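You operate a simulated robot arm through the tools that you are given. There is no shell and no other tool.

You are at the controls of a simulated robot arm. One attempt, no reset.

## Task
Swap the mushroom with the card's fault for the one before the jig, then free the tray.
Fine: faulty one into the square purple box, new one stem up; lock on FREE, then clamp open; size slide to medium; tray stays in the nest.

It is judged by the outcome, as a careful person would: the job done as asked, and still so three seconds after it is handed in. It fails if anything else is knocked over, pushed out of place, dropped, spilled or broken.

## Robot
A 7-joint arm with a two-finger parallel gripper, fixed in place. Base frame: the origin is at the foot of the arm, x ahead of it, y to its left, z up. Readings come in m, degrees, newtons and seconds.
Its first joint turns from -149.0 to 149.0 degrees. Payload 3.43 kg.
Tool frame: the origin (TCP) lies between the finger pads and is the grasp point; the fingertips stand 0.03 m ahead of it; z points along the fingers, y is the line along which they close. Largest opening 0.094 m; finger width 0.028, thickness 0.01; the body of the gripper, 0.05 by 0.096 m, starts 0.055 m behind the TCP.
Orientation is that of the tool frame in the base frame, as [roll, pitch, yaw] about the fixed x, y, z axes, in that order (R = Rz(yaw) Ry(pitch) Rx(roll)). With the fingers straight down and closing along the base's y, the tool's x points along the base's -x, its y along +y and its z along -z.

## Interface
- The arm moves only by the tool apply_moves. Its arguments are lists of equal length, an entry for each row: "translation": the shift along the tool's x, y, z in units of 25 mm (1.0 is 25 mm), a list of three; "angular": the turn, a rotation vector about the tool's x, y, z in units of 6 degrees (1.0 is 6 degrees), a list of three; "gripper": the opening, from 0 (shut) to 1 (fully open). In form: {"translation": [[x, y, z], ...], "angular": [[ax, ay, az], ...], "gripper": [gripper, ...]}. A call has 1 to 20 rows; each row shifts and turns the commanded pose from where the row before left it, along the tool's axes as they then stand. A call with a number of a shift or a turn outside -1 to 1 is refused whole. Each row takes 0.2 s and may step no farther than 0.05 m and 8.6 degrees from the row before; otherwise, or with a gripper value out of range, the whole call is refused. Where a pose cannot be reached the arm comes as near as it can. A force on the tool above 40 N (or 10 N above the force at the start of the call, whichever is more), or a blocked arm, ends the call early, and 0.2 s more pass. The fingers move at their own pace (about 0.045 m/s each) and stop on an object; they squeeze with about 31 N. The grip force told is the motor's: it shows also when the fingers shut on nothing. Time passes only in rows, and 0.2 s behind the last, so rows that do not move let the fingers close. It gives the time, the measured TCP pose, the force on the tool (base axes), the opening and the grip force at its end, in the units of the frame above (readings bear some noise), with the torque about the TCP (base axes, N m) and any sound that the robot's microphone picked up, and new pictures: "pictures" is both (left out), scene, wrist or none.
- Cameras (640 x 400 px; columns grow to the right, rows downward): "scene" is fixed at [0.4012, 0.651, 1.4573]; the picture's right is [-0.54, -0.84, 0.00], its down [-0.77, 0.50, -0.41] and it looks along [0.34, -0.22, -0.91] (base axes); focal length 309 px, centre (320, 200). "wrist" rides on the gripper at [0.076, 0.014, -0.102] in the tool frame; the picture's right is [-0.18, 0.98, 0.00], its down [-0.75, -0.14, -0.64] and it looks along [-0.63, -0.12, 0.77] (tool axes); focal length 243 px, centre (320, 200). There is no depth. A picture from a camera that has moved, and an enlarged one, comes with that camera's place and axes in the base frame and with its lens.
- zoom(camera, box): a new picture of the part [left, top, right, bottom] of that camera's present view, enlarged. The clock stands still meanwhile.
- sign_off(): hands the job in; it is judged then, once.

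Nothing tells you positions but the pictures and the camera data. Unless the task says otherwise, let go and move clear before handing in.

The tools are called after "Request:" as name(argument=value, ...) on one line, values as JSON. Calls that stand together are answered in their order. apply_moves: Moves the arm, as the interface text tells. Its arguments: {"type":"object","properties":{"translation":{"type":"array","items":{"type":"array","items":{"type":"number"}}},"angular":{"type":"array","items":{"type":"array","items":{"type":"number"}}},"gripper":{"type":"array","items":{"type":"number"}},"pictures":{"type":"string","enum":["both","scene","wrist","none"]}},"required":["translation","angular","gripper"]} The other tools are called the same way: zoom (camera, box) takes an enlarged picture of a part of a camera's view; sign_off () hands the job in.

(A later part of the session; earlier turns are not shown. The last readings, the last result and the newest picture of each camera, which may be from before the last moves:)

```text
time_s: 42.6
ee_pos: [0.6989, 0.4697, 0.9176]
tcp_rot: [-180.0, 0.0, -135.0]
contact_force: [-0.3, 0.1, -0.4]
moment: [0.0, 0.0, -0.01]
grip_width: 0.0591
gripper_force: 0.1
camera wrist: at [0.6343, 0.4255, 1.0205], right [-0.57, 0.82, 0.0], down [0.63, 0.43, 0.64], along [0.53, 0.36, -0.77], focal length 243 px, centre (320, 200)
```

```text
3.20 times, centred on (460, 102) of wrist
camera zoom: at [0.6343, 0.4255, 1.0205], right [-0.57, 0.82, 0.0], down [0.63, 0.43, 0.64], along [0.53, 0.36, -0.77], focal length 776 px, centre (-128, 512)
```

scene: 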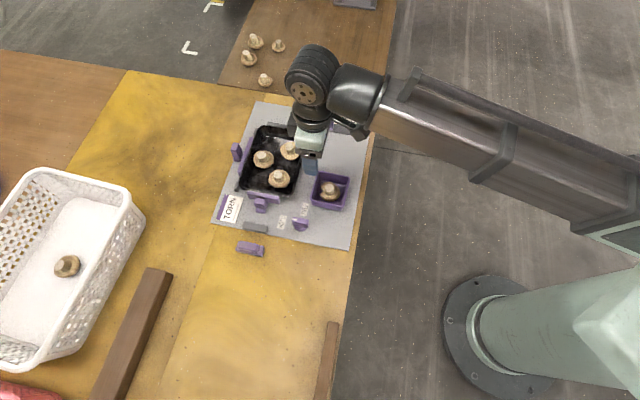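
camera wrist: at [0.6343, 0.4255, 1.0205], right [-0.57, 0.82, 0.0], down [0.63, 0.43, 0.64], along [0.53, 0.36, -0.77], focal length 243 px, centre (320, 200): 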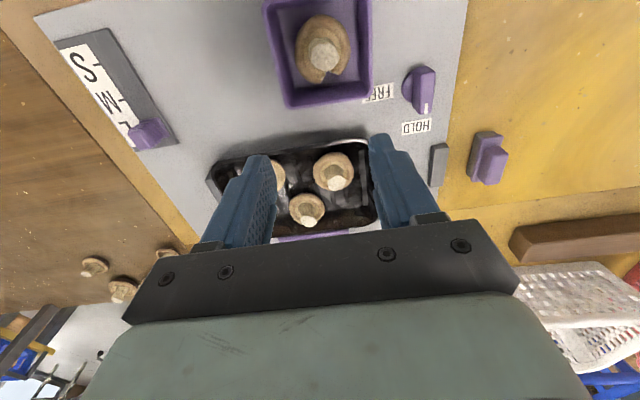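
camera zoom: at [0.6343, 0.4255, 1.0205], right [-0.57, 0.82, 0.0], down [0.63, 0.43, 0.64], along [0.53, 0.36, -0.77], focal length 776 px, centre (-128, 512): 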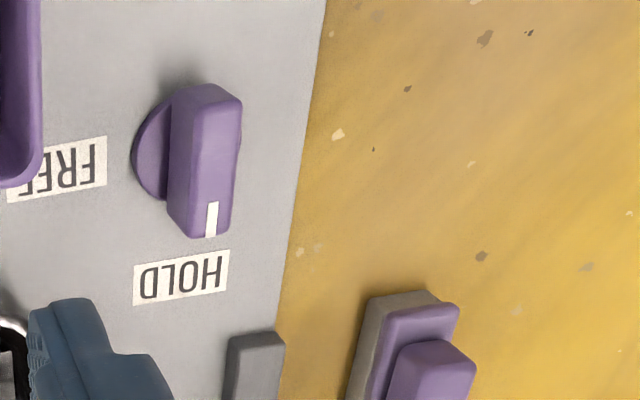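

The swap is done: torn one in the box, new one stem up in the tray. Next is the lock knob, whose pointer currently points at HOLD; FREE lies a quarter turn clockwise seen from above. I'll move over it for a close look.

Request:
zoom(camera="wrist", box=[392, 56, 456, 96])

Request:
zoom(camera="scene", box=[270, 195, 334, 235])

Request:
apply_moves(translation=[[0.5, 1, 0], [0.5, 1, 0], [0.2, 1, 0], [0, 1, 0], [0, 0, 0]], angular=[[0, 0, 0], [0, 0, 0], [0, 0, 0], [0, 0, 0], [0, 0, 0]], gripper=[0.63, 0.63, 0.63, 0.63, 0.63])

Request:
zoom(camera="wrist", box=[240, 40, 400, 140])

```text
10.00 times, centred on (424, 76) of wrist
camera zoom: at [0.6343, 0.4255, 1.0205], right [-0.57, 0.82, 0.0], down [0.63, 0.43, 0.64], along [0.53, 0.36, -0.77], focal length 2426 px, centre (-720, 1440)
```

zoom: 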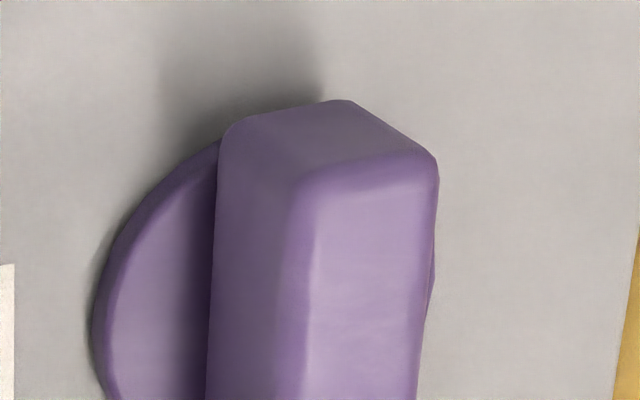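

```text
10.00 times, centred on (302, 215) of scene
camera zoom: at [0.4012, 0.651, 1.4573], right [-0.54, -0.84, 0.0], down [-0.77, 0.5, -0.41], along [0.34, -0.22, -0.91], focal length 3088 px, centre (500, 50)
```

zoom: 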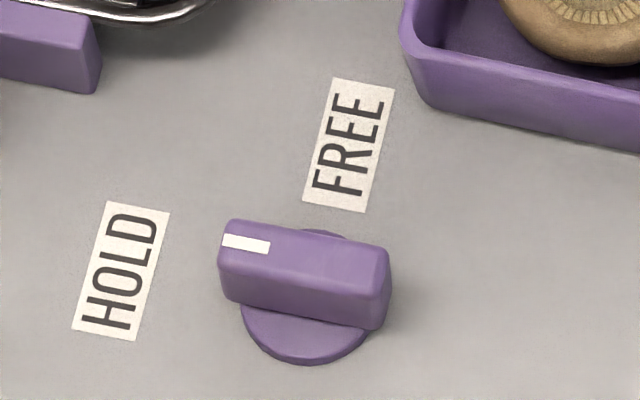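

```text
time_s: 43.8
ee_pos: [0.6083, 0.5201, 0.9186]
tcp_rot: [-180.0, 0.1, -135.0]
contact_force: [-0.3, 0.2, 0.0]
moment: [-0.01, -0.05, 0.0]
grip_width: 0.0594
gripper_force: 0.0
camera wrist: at [0.5441, 0.4759, 1.0208], right [-0.57, 0.82, 0.0], down [0.63, 0.43, 0.64], along [0.53, 0.36, -0.77], focal length 243 px, centre (320, 200)
```

scene: 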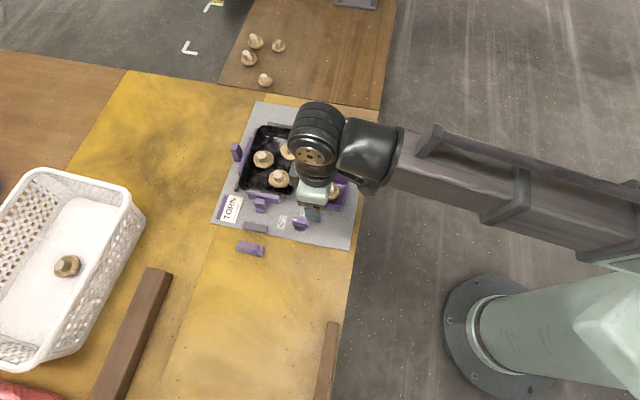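
wrist: 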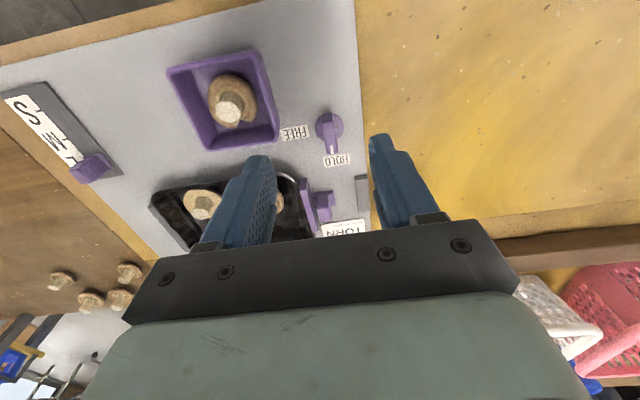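

```text
4.00 times, centred on (320, 90) of wrist
camera zoom: at [0.5441, 0.4759, 1.0208], right [-0.57, 0.82, 0.0], down [0.63, 0.43, 0.64], along [0.53, 0.36, -0.77], focal length 970 px, centre (320, 640)
```

zoom: 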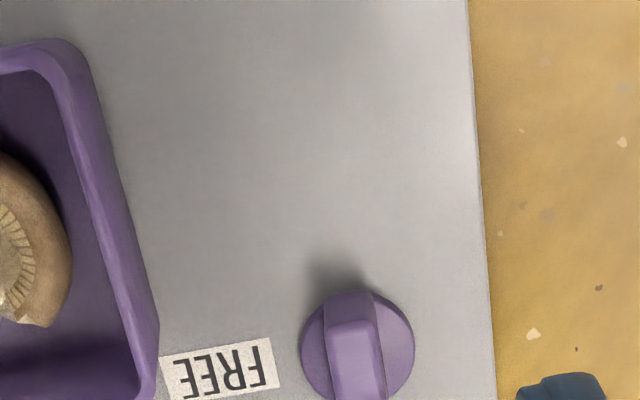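

The knob's handle bar lies along the pointer direction, about 14 mm wide and 40 mm long, and the fingers already close across it. I'll zoom to locate its centre precisely.

Request:
zoom(camera="wrist", box=[290, 95, 370, 145])

Request:
zoom(camera="wrist", box=[260, 100, 420, 200])

```text
8.00 times, centred on (330, 120) of wrist
camera zoom: at [0.5441, 0.4759, 1.0208], right [-0.57, 0.82, 0.0], down [0.63, 0.43, 0.64], along [0.53, 0.36, -0.77], focal length 1941 px, centre (240, 840)
```

zoom: 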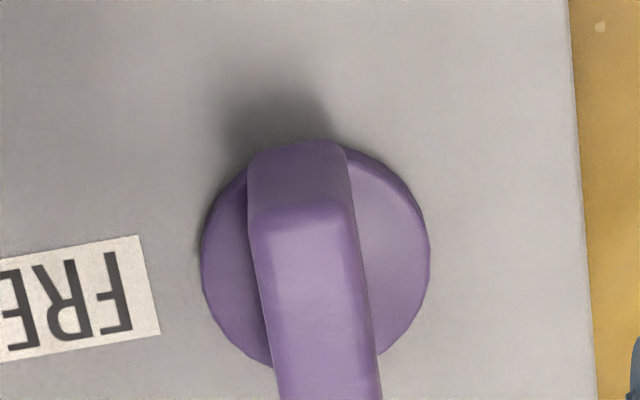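

```text
4.00 times, centred on (340, 150) of wrist
camera zoom: at [0.5441, 0.4759, 1.0208], right [-0.57, 0.82, 0.0], down [0.63, 0.43, 0.64], along [0.53, 0.36, -0.77], focal length 970 px, centre (240, 400)
```

zoom: 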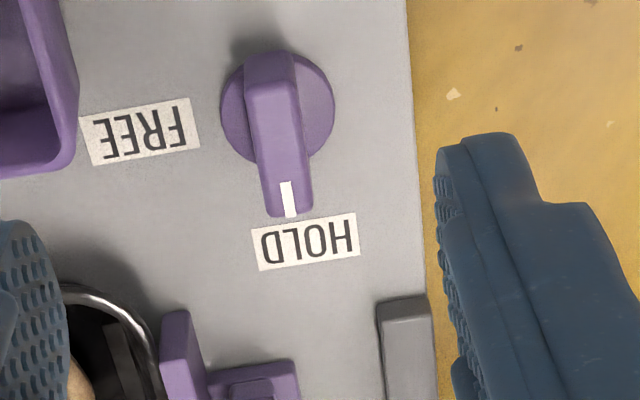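

Knob centre is at about (0.631, 0.5475), handle top near z≈0.785. I'll position above it with the fingers partly open.

Request:
apply_moves(translation=[[-0.7, 0.17, 0], [-0.77, 0, 0], [0, 0, 0.9], [0, 0, 0.9], [0, 0, 0.9], [0, 0, 0.85], [0, 0, 0]], angular=[[0, 0, 0], [0, 0, 0], [0, 0, 0], [0, 0, 0], [0, 0, 0], [0, 0, 0], [0, 0, 0]], gripper=[0.42, 0.42, 0.42, 0.42, 0.42, 0.42, 0.42])

Request:
zoom(camera="wrist", box=[240, 80, 400, 180])

```text
time_s: 45.4
ee_pos: [0.6302, 0.5494, 0.8309]
tcp_rot: [180.0, -0.1, -135.0]
contact_force: [0.0, 0.6, -0.8]
moment: [-0.05, -0.02, 0.05]
grip_width: 0.0394
gripper_force: 0.1
camera wrist: at [0.5652, 0.5046, 0.9328], right [-0.57, 0.82, 0.0], down [0.63, 0.43, 0.64], along [0.53, 0.36, -0.77], focal length 243 px, centre (320, 200)
```

scene: 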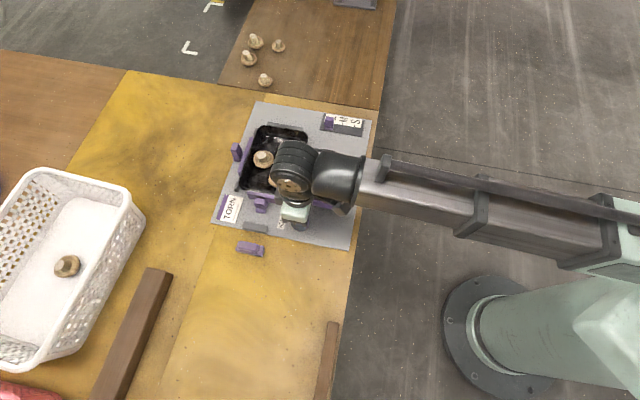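
wrist: 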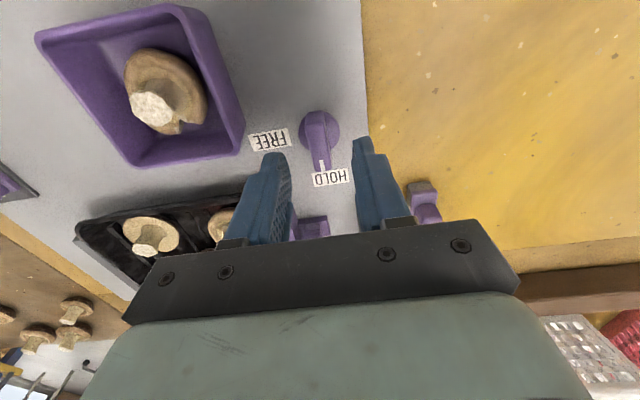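

```text
4.00 times, centred on (320, 130) of wrist
camera zoom: at [0.5652, 0.5046, 0.9328], right [-0.57, 0.82, 0.0], down [0.63, 0.43, 0.64], along [0.53, 0.36, -0.77], focal length 970 px, centre (320, 480)
```

zoom: 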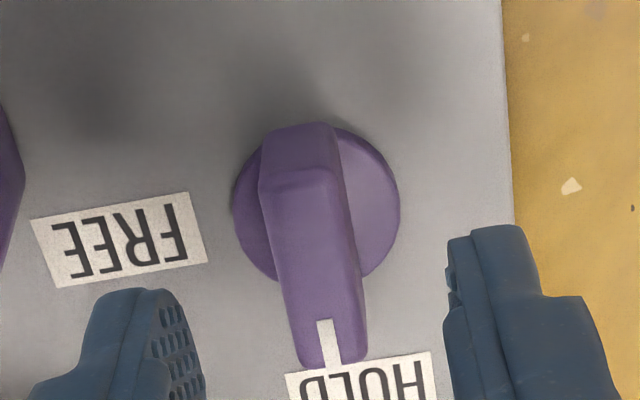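

Tool axis and knob axis agree to about 1 mm. Descending around the handle and closing on it.

Request:
apply_moves(translation=[[0, 0, 0.6], [0, 0, 0.5], [0, 0, 0.34], [0, 0, 0], [0, 0, 0], [0, 0, 0], [0, 0, 0]], angular=[[0, 0, 0], [0, 0, 0], [0, 0, 0], [0, 0, 0], [0, 0, 0], [0, 0, 0], [0, 0, 0]], gripper=[0.42, 0.42, 0.42, 0.42, 0.15, 0.1, 0.1], pictures="wrist")

Request:
zoom(camera="wrist", box=[240, 80, 400, 180])

```text
time_s: 47.0
ee_pos: [0.6309, 0.5466, 0.7927]
tcp_rot: [-179.9, 0.1, -135.0]
contact_force: [4.2, -5.2, -2.8]
moment: [0.18, -0.35, -0.03]
grip_width: 0.0141
gripper_force: 38.4
camera wrist: at [0.5663, 0.5031, 0.8956], right [-0.56, 0.83, 0.0], down [0.63, 0.43, 0.64], along [0.53, 0.36, -0.77], focal length 243 px, centre (320, 200)
```

wrist: 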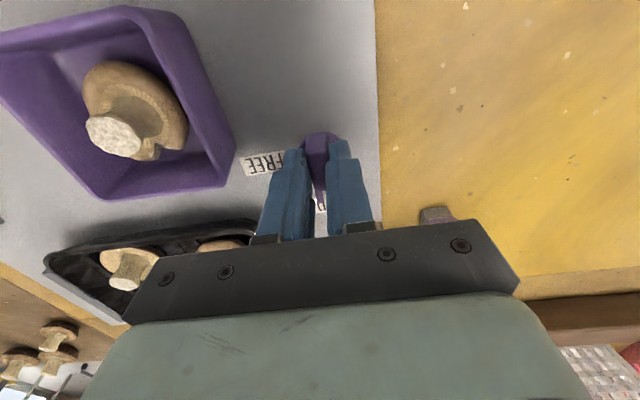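

```text
4.00 times, centred on (320, 130) of wrist
camera zoom: at [0.5663, 0.5031, 0.8956], right [-0.56, 0.83, 0.0], down [0.63, 0.43, 0.64], along [0.53, 0.36, -0.77], focal length 970 px, centre (320, 480)
```

zoom: 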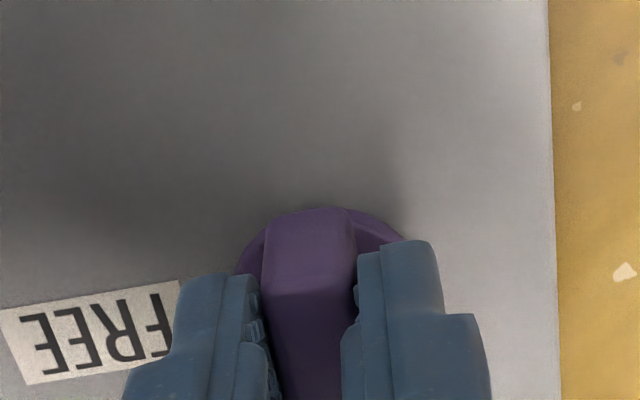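

Handle gripped (14 mm). I'll take up the small sideways offset and begin the clockwise turn with a first 18°, checking the torque.

Request:
apply_moves(translation=[[0, -0.04, 0], [0, 0, 0], [0, 0, 0], [0, 0, 0], [0, 0, 0]], angular=[[0, 0, 0], [0, 0, 1], [0, 0, 1], [0, 0, 1], [0, 0, 0]], gripper=[0.1, 0.1, 0.1, 0.1, 0.1], pictures="wrist")

Request:
zoom(camera="wrist", box=[240, 80, 400, 180])

```text
time_s: 48.2
ee_pos: [0.6288, 0.5485, 0.7926]
tcp_rot: [179.8, -0.1, -153.0]
contact_force: [-21.3, 15.5, -3.3]
moment: [0.25, 0.36, 0.16]
grip_width: 0.0139
gripper_force: 44.5
camera wrist: at [0.5551, 0.5264, 0.8958], right [-0.28, 0.96, 0.0], down [0.74, 0.22, 0.64], along [0.61, 0.18, -0.77], focal length 243 px, centre (320, 200)
```

wrist: 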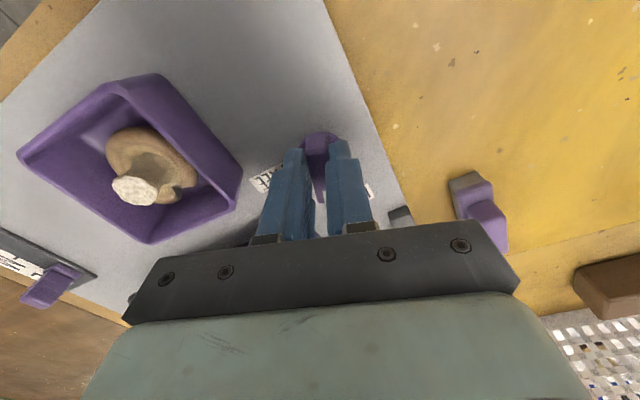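

```text
4.00 times, centred on (320, 130) of wrist
camera zoom: at [0.5551, 0.5264, 0.8958], right [-0.28, 0.96, 0.0], down [0.74, 0.22, 0.64], along [0.61, 0.18, -0.77], focal length 970 px, centre (320, 480)
```

zoom: 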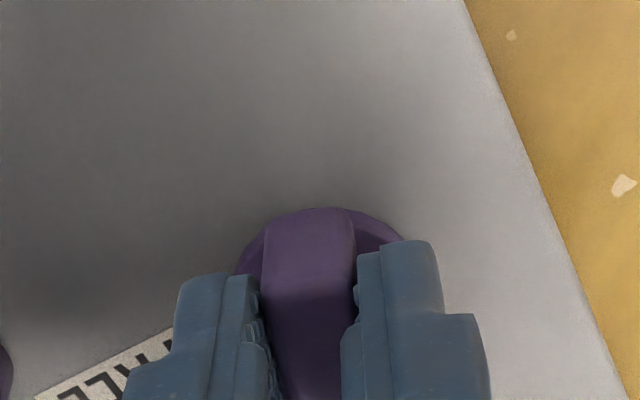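

The knob turns with the gripper, but there's a sideways load of about 26 N from a small axis offset. I'll shift slightly with the load and ease the grip a touch before continuing.

Request:
apply_moves(translation=[[0.015, 0.029, 0], [0, 0, 0], [0, 0, 0]], angular=[[0, 0, 0], [0, 0, 0], [0, 0, 0]], gripper=[0.17, 0.17, 0.17], pictures="none")

```text
time_s: 49.0
ee_pos: [0.6311, 0.5475, 0.7933]
tcp_rot: [180.0, 0.1, -153.0]
contact_force: [0.5, 3.9, 0.0]
moment: [0.13, -0.01, 0.02]
grip_width: 0.0179
gripper_force: 1.5
```

Load is gone with a slightly loose grip. Continuing the turn in stages.

Request:
apply_moves(translation=[[0, 0, 0], [0, 0, 0], [0, 0, 0], [0, 0, 0], [0, 0, 0], [0, 0, 0]], angular=[[0, 0, 1], [0, 0, 1], [0, 0, 1], [0, 0, 1], [0, 0, 1], [0, 0, 0]], gripper=[0.165, 0.165, 0.165, 0.165, 0.165, 0.165], pictures="wrist")

Request:
zoom(camera="wrist", box=[240, 80, 400, 180])

```text
time_s: 50.4
ee_pos: [0.6305, 0.5475, 0.7927]
tcp_rot: [180.0, 0.0, 177.1]
contact_force: [-4.4, 12.6, 2.7]
moment: [0.33, 0.08, 0.07]
grip_width: 0.0226
gripper_force: 6.3
camera wrist: at [0.5547, 0.5661, 0.8956], right [0.24, 0.97, 0.0], down [0.74, -0.18, 0.64], along [0.62, -0.15, -0.77], focal length 243 px, centre (320, 200)
```

wrist: 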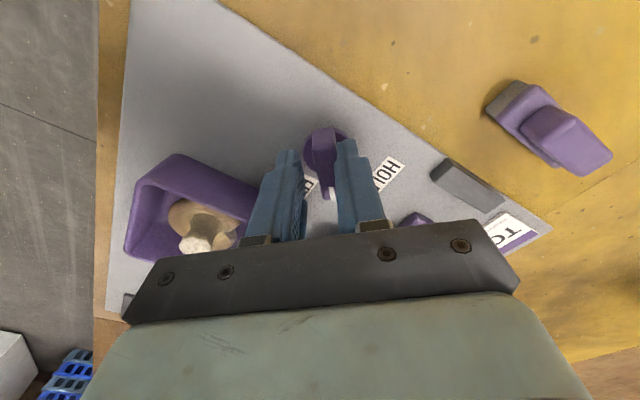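

```text
4.00 times, centred on (320, 130) of wrist
camera zoom: at [0.5547, 0.5661, 0.8956], right [0.24, 0.97, 0.0], down [0.74, -0.18, 0.64], along [0.62, -0.15, -0.77], focal length 970 px, centre (320, 480)
```

zoom: 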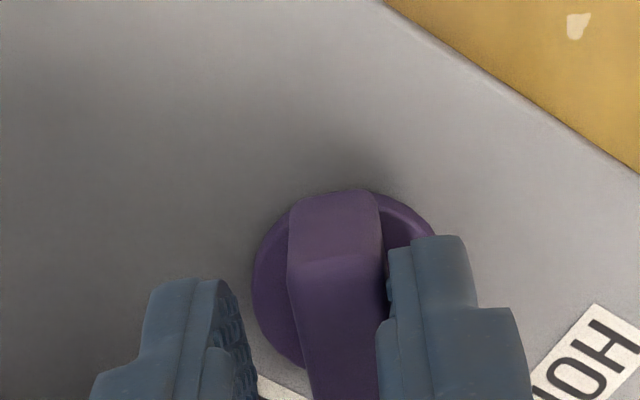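

The knob is following, lagging a bit as the loose fingers spread. I'll tighten the grip to square it up and check the load.

Request:
apply_moves(translation=[[0, 0, 0], [0, 0, 0], [0, 0, 0]], angular=[[0, 0, 0], [0, 0, 0], [0, 0, 0]], gripper=[0.1, 0.1, 0.1], pictures="wrist")

Request:
zoom(camera="wrist", box=[240, 80, 400, 180])

```text
time_s: 51.2
ee_pos: [0.631, 0.5481, 0.7937]
tcp_rot: [179.9, 0.0, 177.0]
contact_force: [0.3, 21.5, 2.9]
moment: [0.53, -0.1, 0.12]
grip_width: 0.0219
gripper_force: 11.0
camera wrist: at [0.5551, 0.5663, 0.8954], right [0.23, 0.97, 0.0], down [0.74, -0.18, 0.64], along [0.62, -0.15, -0.77], focal length 243 px, centre (320, 200)
```

wrist: 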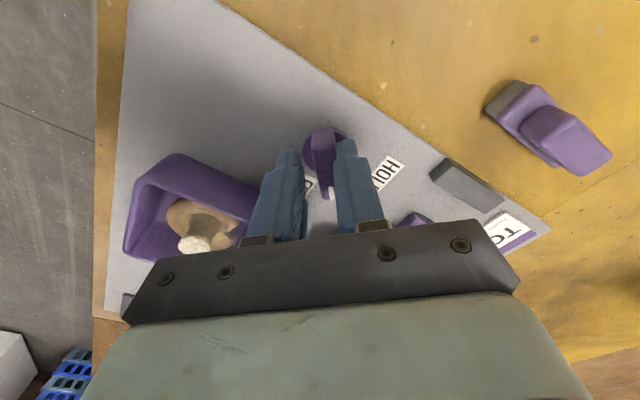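

```text
4.00 times, centred on (320, 130) of wrist
camera zoom: at [0.5551, 0.5663, 0.8954], right [0.23, 0.97, 0.0], down [0.74, -0.18, 0.64], along [0.62, -0.15, -0.77], focal length 970 px, centre (320, 480)
```

zoom: 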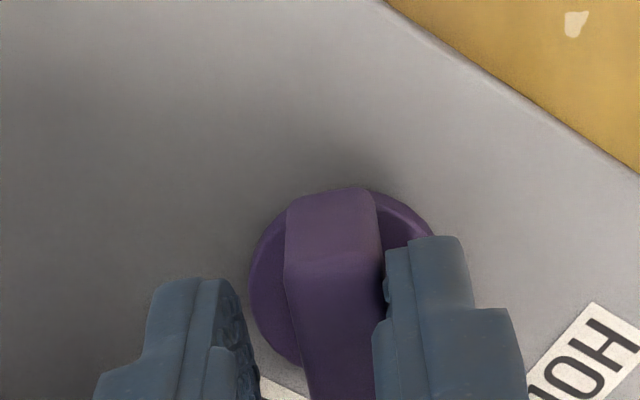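

The grip force is still building. I'll give it more time to close and straighten the knob.

Request:
apply_moves(translation=[[0, 0.02, 0], [0, 0, 0], [0, 0, 0], [0, 0, 0]], angular=[[0, 0, 0], [0, 0, 0], [0, 0, 0], [0, 0, 0]], gripper=[0, 0, 0, 0], pictures="wrist")

Request:
zoom(camera="wrist", box=[240, 80, 400, 180])

```text
time_s: 51.9
ee_pos: [0.6321, 0.5516, 0.793]
tcp_rot: [179.5, 0.1, 177.2]
contact_force: [-2.9, 5.1, -3.9]
moment: [-0.41, -0.5, 0.03]
grip_width: 0.014
gripper_force: 44.8
stopped in row 3: the force on the tool passed its limit at 41 N (the readings are from after the stop); the commanded pose is now the measured one
camera wrist: at [0.5552, 0.569, 0.8954], right [0.23, 0.97, 0.01], down [0.74, -0.18, 0.64], along [0.63, -0.14, -0.77], focal length 243 px, centre (320, 200)
```

wrist: 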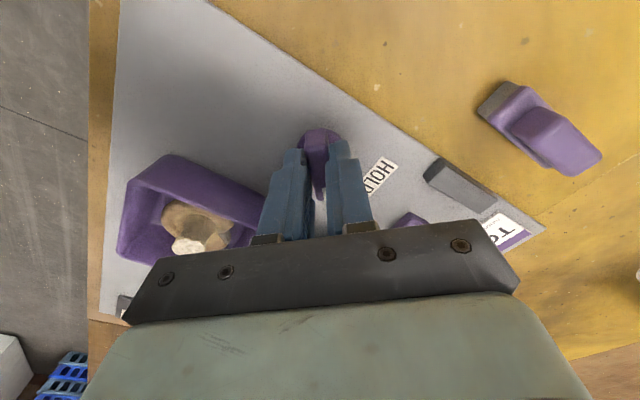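

```text
4.00 times, centred on (320, 130) of wrist
camera zoom: at [0.5552, 0.569, 0.8954], right [0.23, 0.97, 0.01], down [0.74, -0.18, 0.64], along [0.63, -0.14, -0.77], focal length 970 px, centre (320, 480)
```

zoom: 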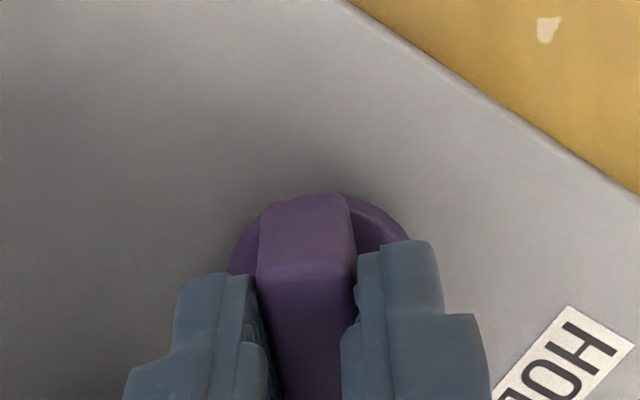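

Now the grip is square on the handle and the load small; the knob has turned about 48°. Continuing clockwise in steps.

Request:
apply_moves(translation=[[0, 0, 0], [0, 0, 0], [0, 0, 0], [0, 0, 0]], angular=[[0, 0, 0.8], [0, 0, 0.8], [0, 0, 0.8], [0, 0, 0]], gripper=[0.1, 0.1, 0.1, 0.1], pictures="wrist")

```text
time_s: 52.9
ee_pos: [0.6322, 0.5533, 0.7943]
tcp_rot: [179.4, -0.1, 162.7]
contact_force: [0.6, 15.5, -14.7]
moment: [-0.54, -1.13, 0.09]
grip_width: 0.0141
gripper_force: 45.3
camera wrist: at [0.5623, 0.5885, 0.8956], right [0.47, 0.88, 0.01], down [0.68, -0.36, 0.64], along [0.57, -0.29, -0.77], focal length 243 px, centre (320, 200)
```

wrist: 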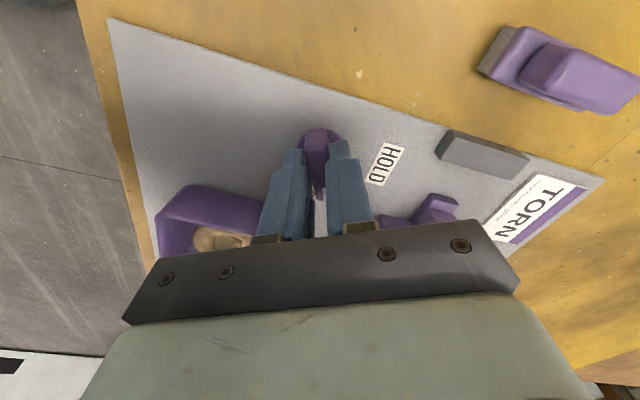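

Turning well, with the pointer now about 62° round. I'll relieve the small offsets and continue.

Request:
apply_moves(translation=[[0.007, 0.025, 0.02], [0, 0, 0], [0, 0, 0], [0, 0, 0]], angular=[[0, 0, 0], [0, 0, 0.8], [0, 0, 0.8], [0, 0, 0]], gripper=[0.1, 0.1, 0.1, 0.1], pictures="none")

```text
time_s: 53.9
ee_pos: [0.6309, 0.5537, 0.7933]
tcp_rot: [179.2, -0.2, 153.1]
contact_force: [2.9, 26.8, 9.4]
moment: [-0.38, -0.69, 0.09]
grip_width: 0.0137
gripper_force: 45.1
```

Sideways load has risen to 27 N, so the true axis is a bit further toward +y. I'll shift with it and continue the last part of the turn.

Request:
apply_moves(translation=[[0.02, 0.045, -0.012], [0, 0, 0]], angular=[[0, 0, 0], [0, 0, 0]], gripper=[0.1, 0.1], pictures="none")

Request:
apply_moves(translation=[[0, 0, 0], [0, 0, 0], [0, 0, 0]], angular=[[0, 0, 0.8], [0, 0, 0.8], [0, 0, 0]], gripper=[0.1, 0.1, 0.1])

```text
time_s: 54.5
ee_pos: [0.6317, 0.5543, 0.7934]
tcp_rot: [179.3, -0.2, 153.0]
contact_force: [6.2, 23.8, 26.9]
moment: [0.57, 0.98, 0.14]
grip_width: 0.014
gripper_force: 44.8
```

```text
time_s: 55.3
ee_pos: [0.6329, 0.5542, 0.7925]
tcp_rot: [179.5, -0.3, 143.4]
contact_force: [-1.8, 30.3, 15.9]
moment: [-0.37, -0.6, 0.12]
grip_width: 0.014
gripper_force: 45.1
camera wrist: at [0.5787, 0.6102, 0.8958], right [0.73, 0.68, 0.01], down [0.52, -0.57, 0.64], along [0.44, -0.46, -0.77], focal length 243 px, centre (320, 200)
```

scene: 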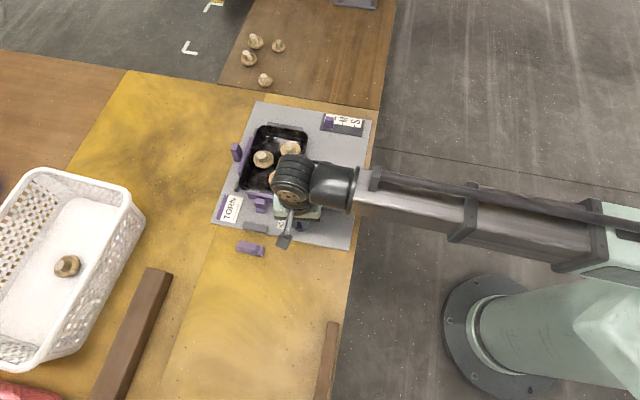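
wrist: 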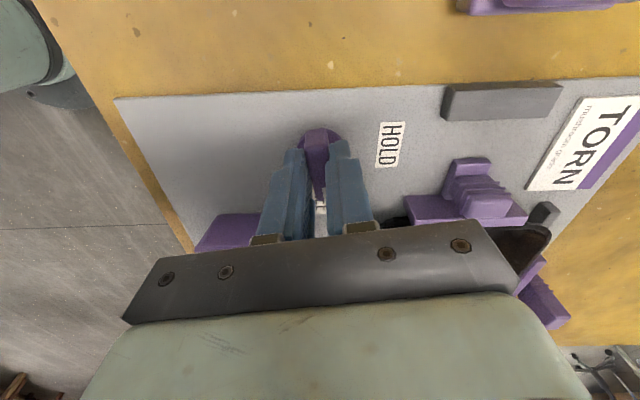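

Only about 8° remains, but stress has built up in the grip. I'll open the fingers to relax, check the knob's position, then re-centre for the last bit.

Request:
apply_moves(translation=[[0, 0, 0], [0, 0, 0], [0, 0, 0]], angular=[[0, 0, 0], [0, 0, 0], [0, 0, 0]], gripper=[0.4, 0.4, 0.4], pictures="wrist")

Request:
zoom(camera="wrist", box=[240, 100, 400, 200])

Request:
zoom(camera="scene", box=[260, 195, 340, 245])

```text
time_s: 56.1
ee_pos: [0.6319, 0.5529, 0.7944]
tcp_rot: [179.6, -0.2, 143.5]
contact_force: [-0.4, -0.3, -0.3]
moment: [-0.01, 0.01, -0.01]
grip_width: 0.0376
gripper_force: 0.0
camera wrist: at [0.5792, 0.6087, 0.8956], right [0.73, 0.68, 0.01], down [0.52, -0.57, 0.64], along [0.44, -0.46, -0.77], focal length 243 px, centre (320, 200)
```

wrist: 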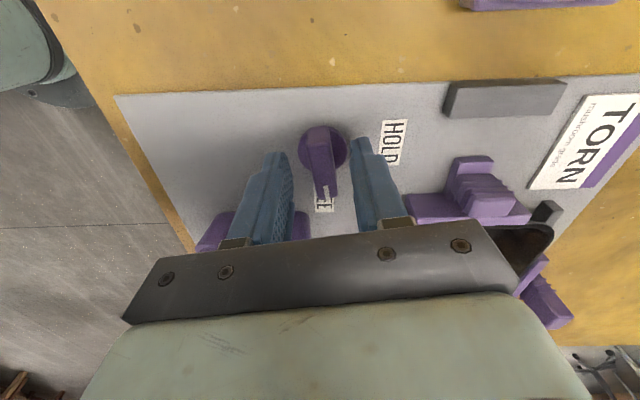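

```text
4.00 times, centred on (320, 150) of wrist
camera zoom: at [0.5792, 0.6087, 0.8956], right [0.73, 0.68, 0.01], down [0.52, -0.57, 0.64], along [0.44, -0.46, -0.77], focal length 970 px, centre (320, 400)
```

zoom: 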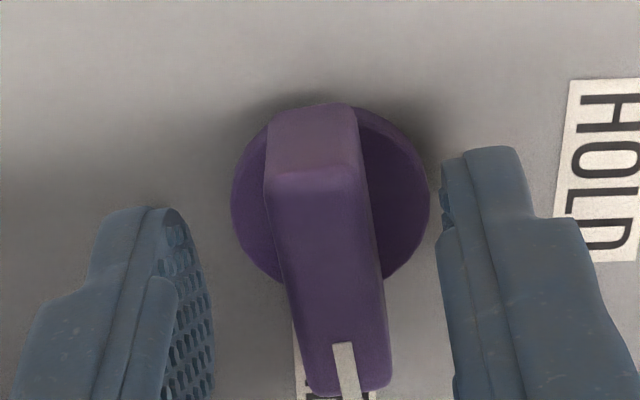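

```text
8.00 times, centred on (300, 220) of scene
camera zoom: at [0.4012, 0.651, 1.4573], right [-0.54, -0.84, 0.0], down [-0.77, 0.5, -0.41], along [0.34, -0.22, -0.91], focal length 2471 px, centre (480, 40)
```

zoom: 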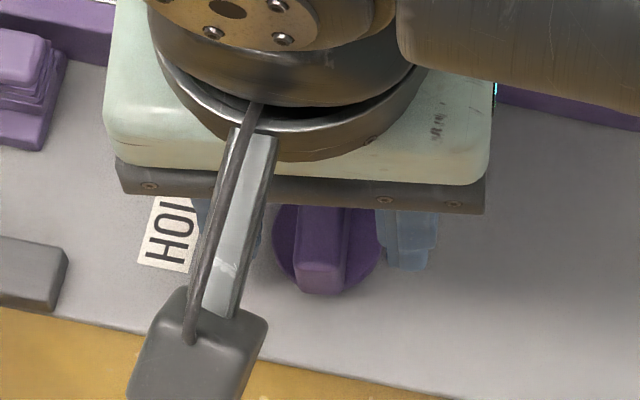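

The knob now points nearly at FREE (about 81° turned). Before finishing, I'll check that the plate itself hasn't shifted, comparing it with the early pictures.

Request:
zoom(camera="scene", box=[200, 170, 360, 270])

Request:
zoom(camera="scene", box=[200, 90, 390, 210])

```text
4.00 times, centred on (280, 220) of scene
camera zoom: at [0.4012, 0.651, 1.4573], right [-0.54, -0.84, 0.0], down [-0.77, 0.5, -0.41], along [0.34, -0.22, -0.91], focal length 1235 px, centre (480, 120)
```

zoom: 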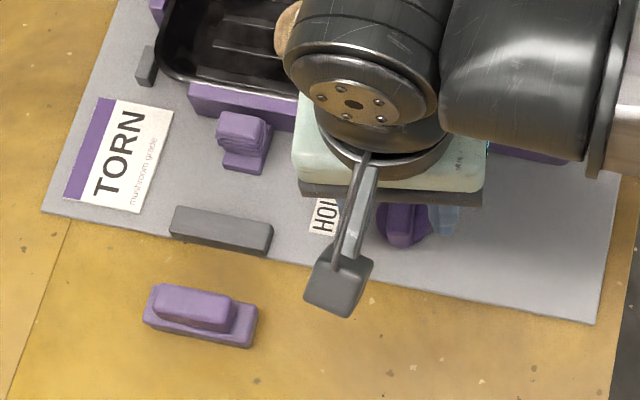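

```text
3.33 times, centred on (295, 150) of scene
camera zoom: at [0.4012, 0.651, 1.4573], right [-0.54, -0.84, 0.0], down [-0.77, 0.5, -0.41], along [0.34, -0.22, -0.91], focal length 1030 px, centre (403, 367)
```

zoom: 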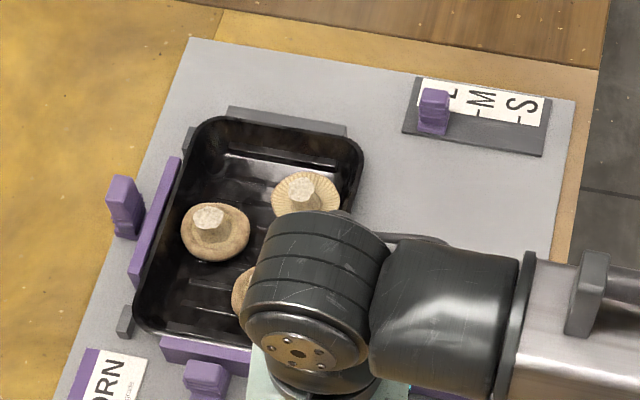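

The plate and tray are unmoved. I'll rotate the open fingers the last 8.6°, re-centre 2 mm, then close so the pads square the handle to FREE.

Request:
apply_moves(translation=[[-0.12, 0.08, 0], [0, 0, 0], [0, 0, 0], [0, 0, 0], [0, 0, 0], [0, 0, 0]], angular=[[0, 0, 0], [0, 0, 0.8], [0, 0, 0.63], [0, 0, 0], [0, 0, 0], [0, 0, 0]], gripper=[0.4, 0.4, 0.4, 0.3, 0.2, 0.17], pictures="wrist")

Request:
zoom(camera="wrist", box=[240, 100, 400, 200])

```text
time_s: 57.5
ee_pos: [0.636, 0.5534, 0.793]
tcp_rot: [179.6, -0.3, 134.9]
contact_force: [-2.8, -0.7, -0.1]
moment: [-0.05, 0.05, 0.01]
grip_width: 0.0167
gripper_force: 0.5
camera wrist: at [0.5913, 0.6159, 0.8963], right [0.83, 0.56, 0.01], down [0.43, -0.64, 0.64], along [0.36, -0.52, -0.77], focal length 243 px, centre (320, 200)
```

wrist: 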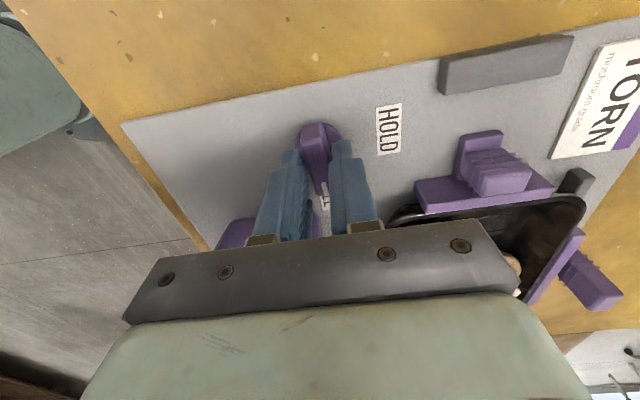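

```text
4.00 times, centred on (320, 150) of wrist
camera zoom: at [0.5913, 0.6159, 0.8963], right [0.83, 0.56, 0.01], down [0.43, -0.64, 0.64], along [0.36, -0.52, -0.77], focal length 970 px, centre (320, 400)
```

zoom: 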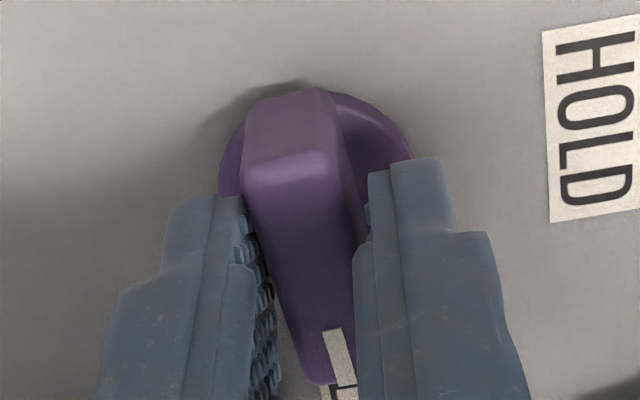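

Low load now. Closing fully to square the handle.

Request:
apply_moves(translation=[[0, 0, 0], [0, 0, 0], [0, 0, 0]], angular=[[0, 0, 0], [0, 0, 0], [0, 0, 0]], gripper=[0.12, 0.1, 0.1], pictures="wrist")

Request:
zoom(camera="wrist", box=[240, 100, 400, 200])

```text
time_s: 58.3
ee_pos: [0.6353, 0.5513, 0.793]
tcp_rot: [179.7, -0.2, 134.9]
contact_force: [-7.2, -3.7, -1.0]
moment: [-0.26, 0.49, 0.12]
grip_width: 0.0141
gripper_force: 45.1
camera wrist: at [0.591, 0.6157, 0.8963], right [0.83, 0.56, 0.01], down [0.43, -0.64, 0.64], along [0.36, -0.52, -0.77], focal length 243 px, centre (320, 200)
```

wrist: 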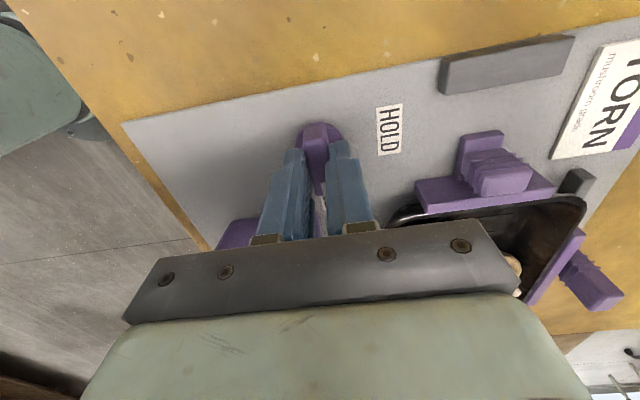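

```text
4.00 times, centred on (320, 150) of wrist
camera zoom: at [0.591, 0.6157, 0.8963], right [0.83, 0.56, 0.01], down [0.43, -0.64, 0.64], along [0.36, -0.52, -0.77], focal length 970 px, centre (320, 400)
```

zoom: 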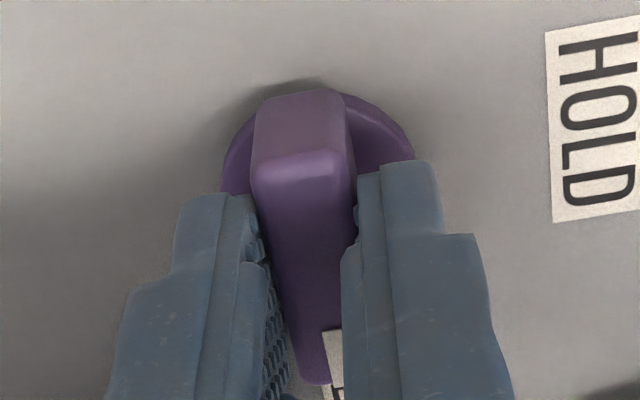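

The handle is now square with the tool at the FREE orientation. I'll release and rise to inspect the pointer.

Request:
apply_moves(translation=[[0, 0, 0], [0, 0, 0], [0, 0, -0.8], [0, 0, -1], [0, 0, -1], [0, 0, -1], [0, 0, 0]], angular=[[0, 0, 0], [0, 0, 0], [0, 0, 0], [0, 0, 0], [0, 0, 0], [0, 0, 0], [0, 0, 0]], gripper=[0.4, 0.4, 0.4, 0.4, 0.4, 0.4, 0.4])

Request:
zoom(camera="wrist", box=[240, 80, 400, 180])

Request:
zoom(camera="scene", box=[260, 185, 340, 235])

```text
time_s: 59.9
ee_pos: [0.6347, 0.5514, 0.8863]
tcp_rot: [179.6, -0.2, 135.0]
contact_force: [0.1, -1.5, 0.5]
moment: [-0.01, 0.0, 0.01]
grip_width: 0.0378
gripper_force: 0.1
camera wrist: at [0.5908, 0.6143, 0.9894], right [0.83, 0.56, 0.01], down [0.43, -0.64, 0.64], along [0.36, -0.52, -0.77], focal length 243 px, centre (320, 200)
```

scene: 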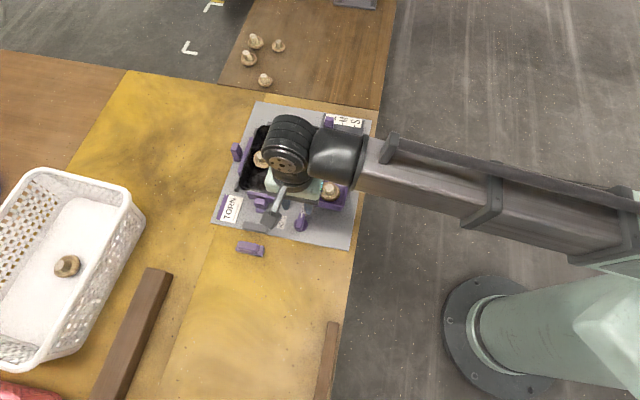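
wrist: 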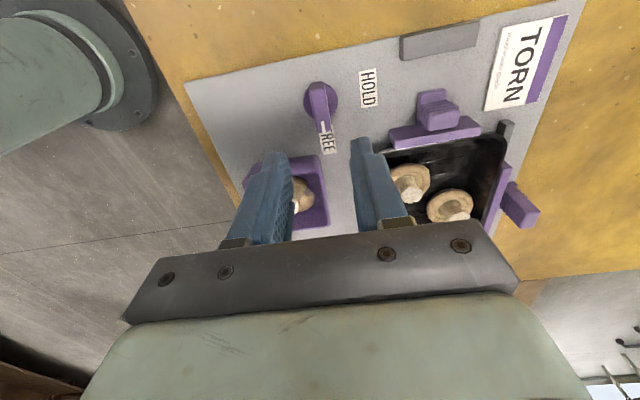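

```text
4.00 times, centred on (320, 130) of wrist
camera zoom: at [0.5908, 0.6143, 0.9894], right [0.83, 0.56, 0.01], down [0.43, -0.64, 0.64], along [0.36, -0.52, -0.77], focal length 970 px, centre (320, 480)
```

zoom: 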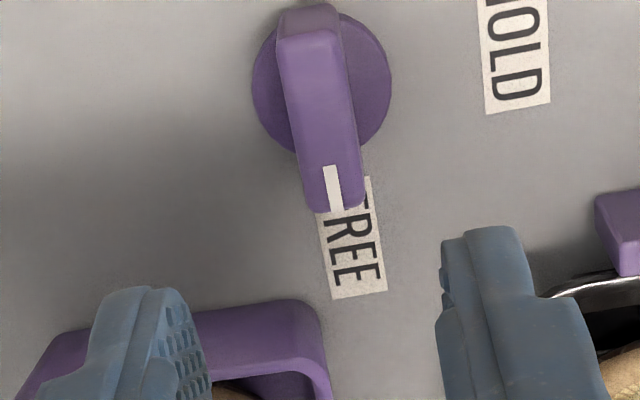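

```text
8.00 times, centred on (300, 210) of scene
camera zoom: at [0.4012, 0.651, 1.4573], right [-0.54, -0.84, 0.0], down [-0.77, 0.5, -0.41], along [0.34, -0.22, -0.91], focal length 2471 px, centre (480, 120)
```

zoom: 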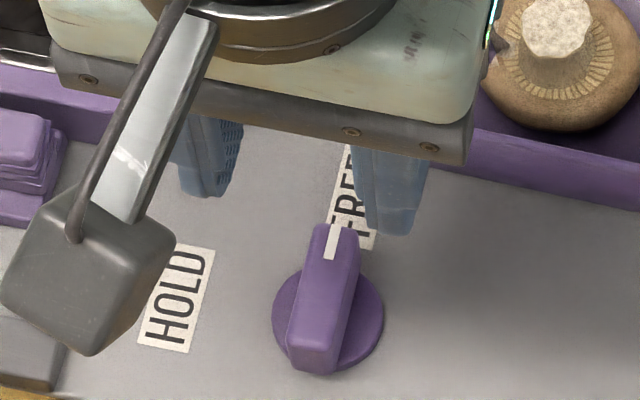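

The pointer now sits on FREE and stays there. Next is the clamp: my fingers already close across the handle's width (along the pad), so I'll move over it for a close look.

Request:
zoom(camera="wrist", box=[380, 70, 500, 145])

Request:
apply_moves(translation=[[0, 0.9, -0.4], [0, 0.9, -0.4], [0, 0.9, 0], [0, 0.9, 0], [0, 0.6, 0], [0, 0, 0]], angular=[[0, 0, 0], [0, 0, 0], [0, 0, 0], [0, 0, 0], [0, 0, 0], [0, 0, 0]], gripper=[0.6, 0.6, 0.6, 0.6, 0.6, 0.6])

Request:
zoom(camera="wrist", box=[220, 60, 420, 185])

```text
5.33 times, centred on (440, 108) of wrist
camera zoom: at [0.5908, 0.6143, 0.9894], right [0.83, 0.56, 0.01], down [0.43, -0.64, 0.64], along [0.36, -0.52, -0.77], focal length 1294 px, centre (-320, 693)
```

zoom: 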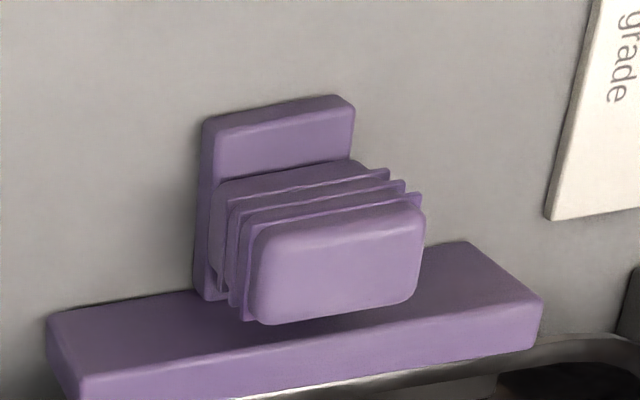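

```text
time_s: 61.3
ee_pos: [0.7076, 0.628, 0.9071]
tcp_rot: [179.6, -0.4, 134.9]
contact_force: [0.2, -0.5, -0.2]
moment: [0.0, -0.01, 0.0]
grip_width: 0.0565
gripper_force: 0.1
camera wrist: at [0.6637, 0.6904, 1.0103], right [0.83, 0.56, 0.01], down [0.43, -0.64, 0.64], along [0.36, -0.52, -0.77], focal length 243 px, centre (320, 200)
```

scene: 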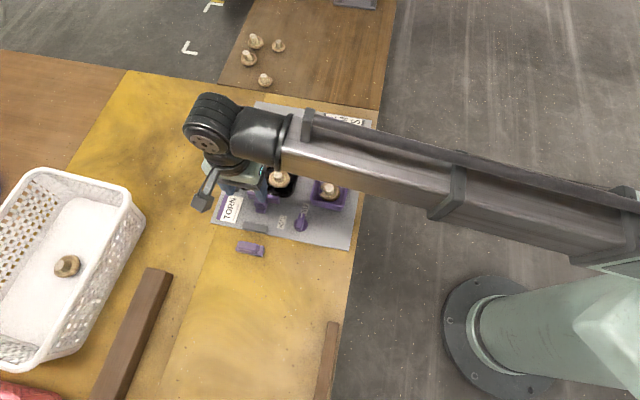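
wrist: 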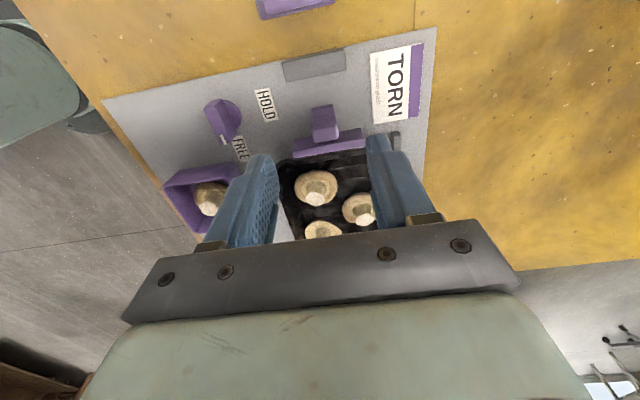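

```text
3.20 times, centred on (320, 122) of wrist
camera zoom: at [0.6637, 0.6904, 1.0103], right [0.83, 0.56, 0.01], down [0.43, -0.64, 0.64], along [0.36, -0.52, -0.77], focal length 776 px, centre (320, 448)
```

zoom: 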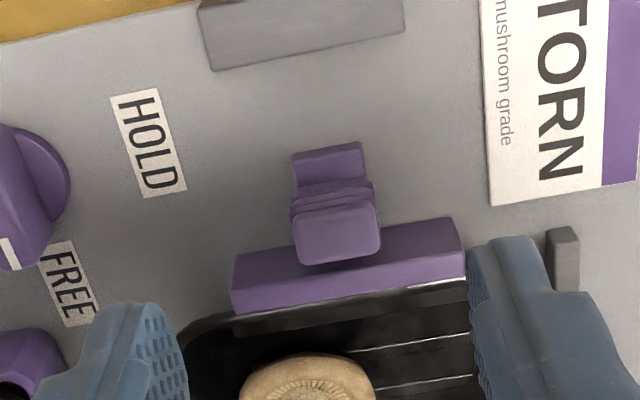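

The clamp has an upright ridged handle (top at about (0.727, 0.610, 0.782)) on a foot, with about 30 mm of free travel outward to the gray stop. I'll position just above the handle with the fingers astride it.

Request:
apply_moves(translation=[[-0.93, 0.04, 0], [0, 0, 0.8], [0, 0, 0.8], [0, 0, 0.8], [0, 0, 0.64], [0, 0, 0]], angular=[[0, 0, 0], [0, 0, 0], [0, 0, 0], [0, 0, 0], [0, 0, 0], [0, 0, 0]], gripper=[0.55, 0.55, 0.55, 0.55, 0.55, 0.55])

Request:
zoom(camera="wrist", box=[220, 70, 420, 195])

Request:
zoom(camera="scene", box=[220, 175, 300, 225])

```text
time_s: 62.7
ee_pos: [0.7241, 0.61, 0.8337]
tcp_rot: [179.5, -0.3, 134.9]
contact_force: [0.0, 0.2, 0.0]
moment: [-0.03, 0.01, 0.03]
grip_width: 0.0517
gripper_force: 0.1
camera wrist: at [0.6811, 0.6734, 0.9361], right [0.83, 0.56, 0.01], down [0.43, -0.64, 0.64], along [0.36, -0.52, -0.77], focal length 243 px, centre (320, 200)
```

scene: 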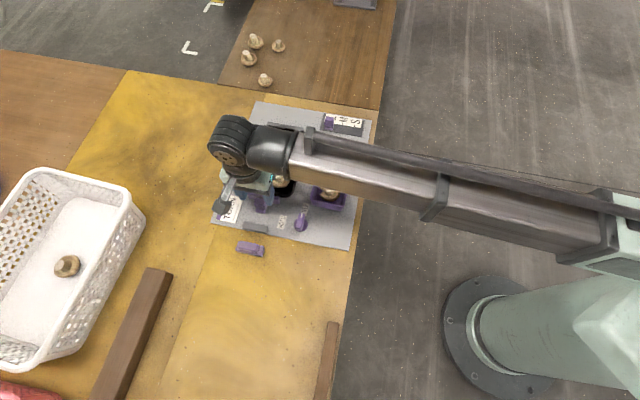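
wrist: 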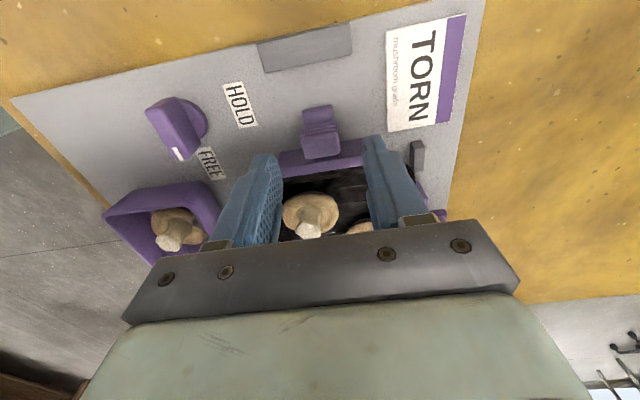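

```text
3.20 times, centred on (320, 132) of wrist
camera zoom: at [0.6811, 0.6734, 0.9361], right [0.83, 0.56, 0.01], down [0.43, -0.64, 0.64], along [0.36, -0.52, -0.77], focal length 776 px, centre (320, 416)
```

zoom: 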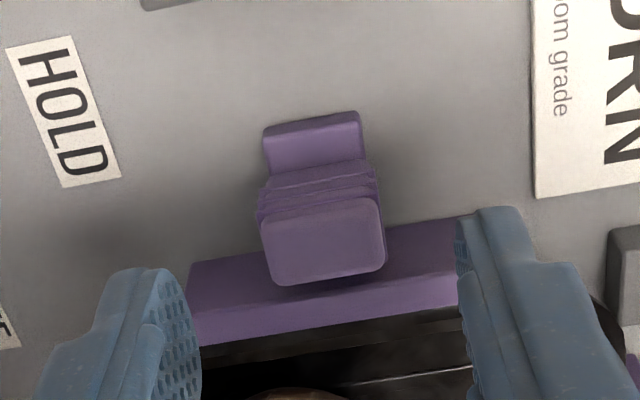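

```text
8.00 times, centred on (260, 200) of scene
camera zoom: at [0.4012, 0.651, 1.4573], right [-0.54, -0.84, 0.0], down [-0.77, 0.5, -0.41], along [0.34, -0.22, -0.91], focal length 2471 px, centre (800, 200)
```

zoom: 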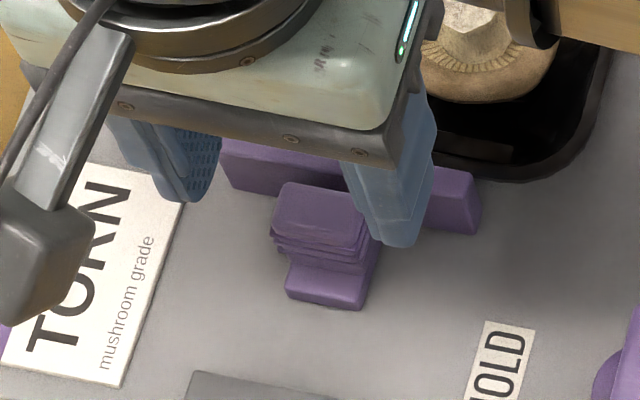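

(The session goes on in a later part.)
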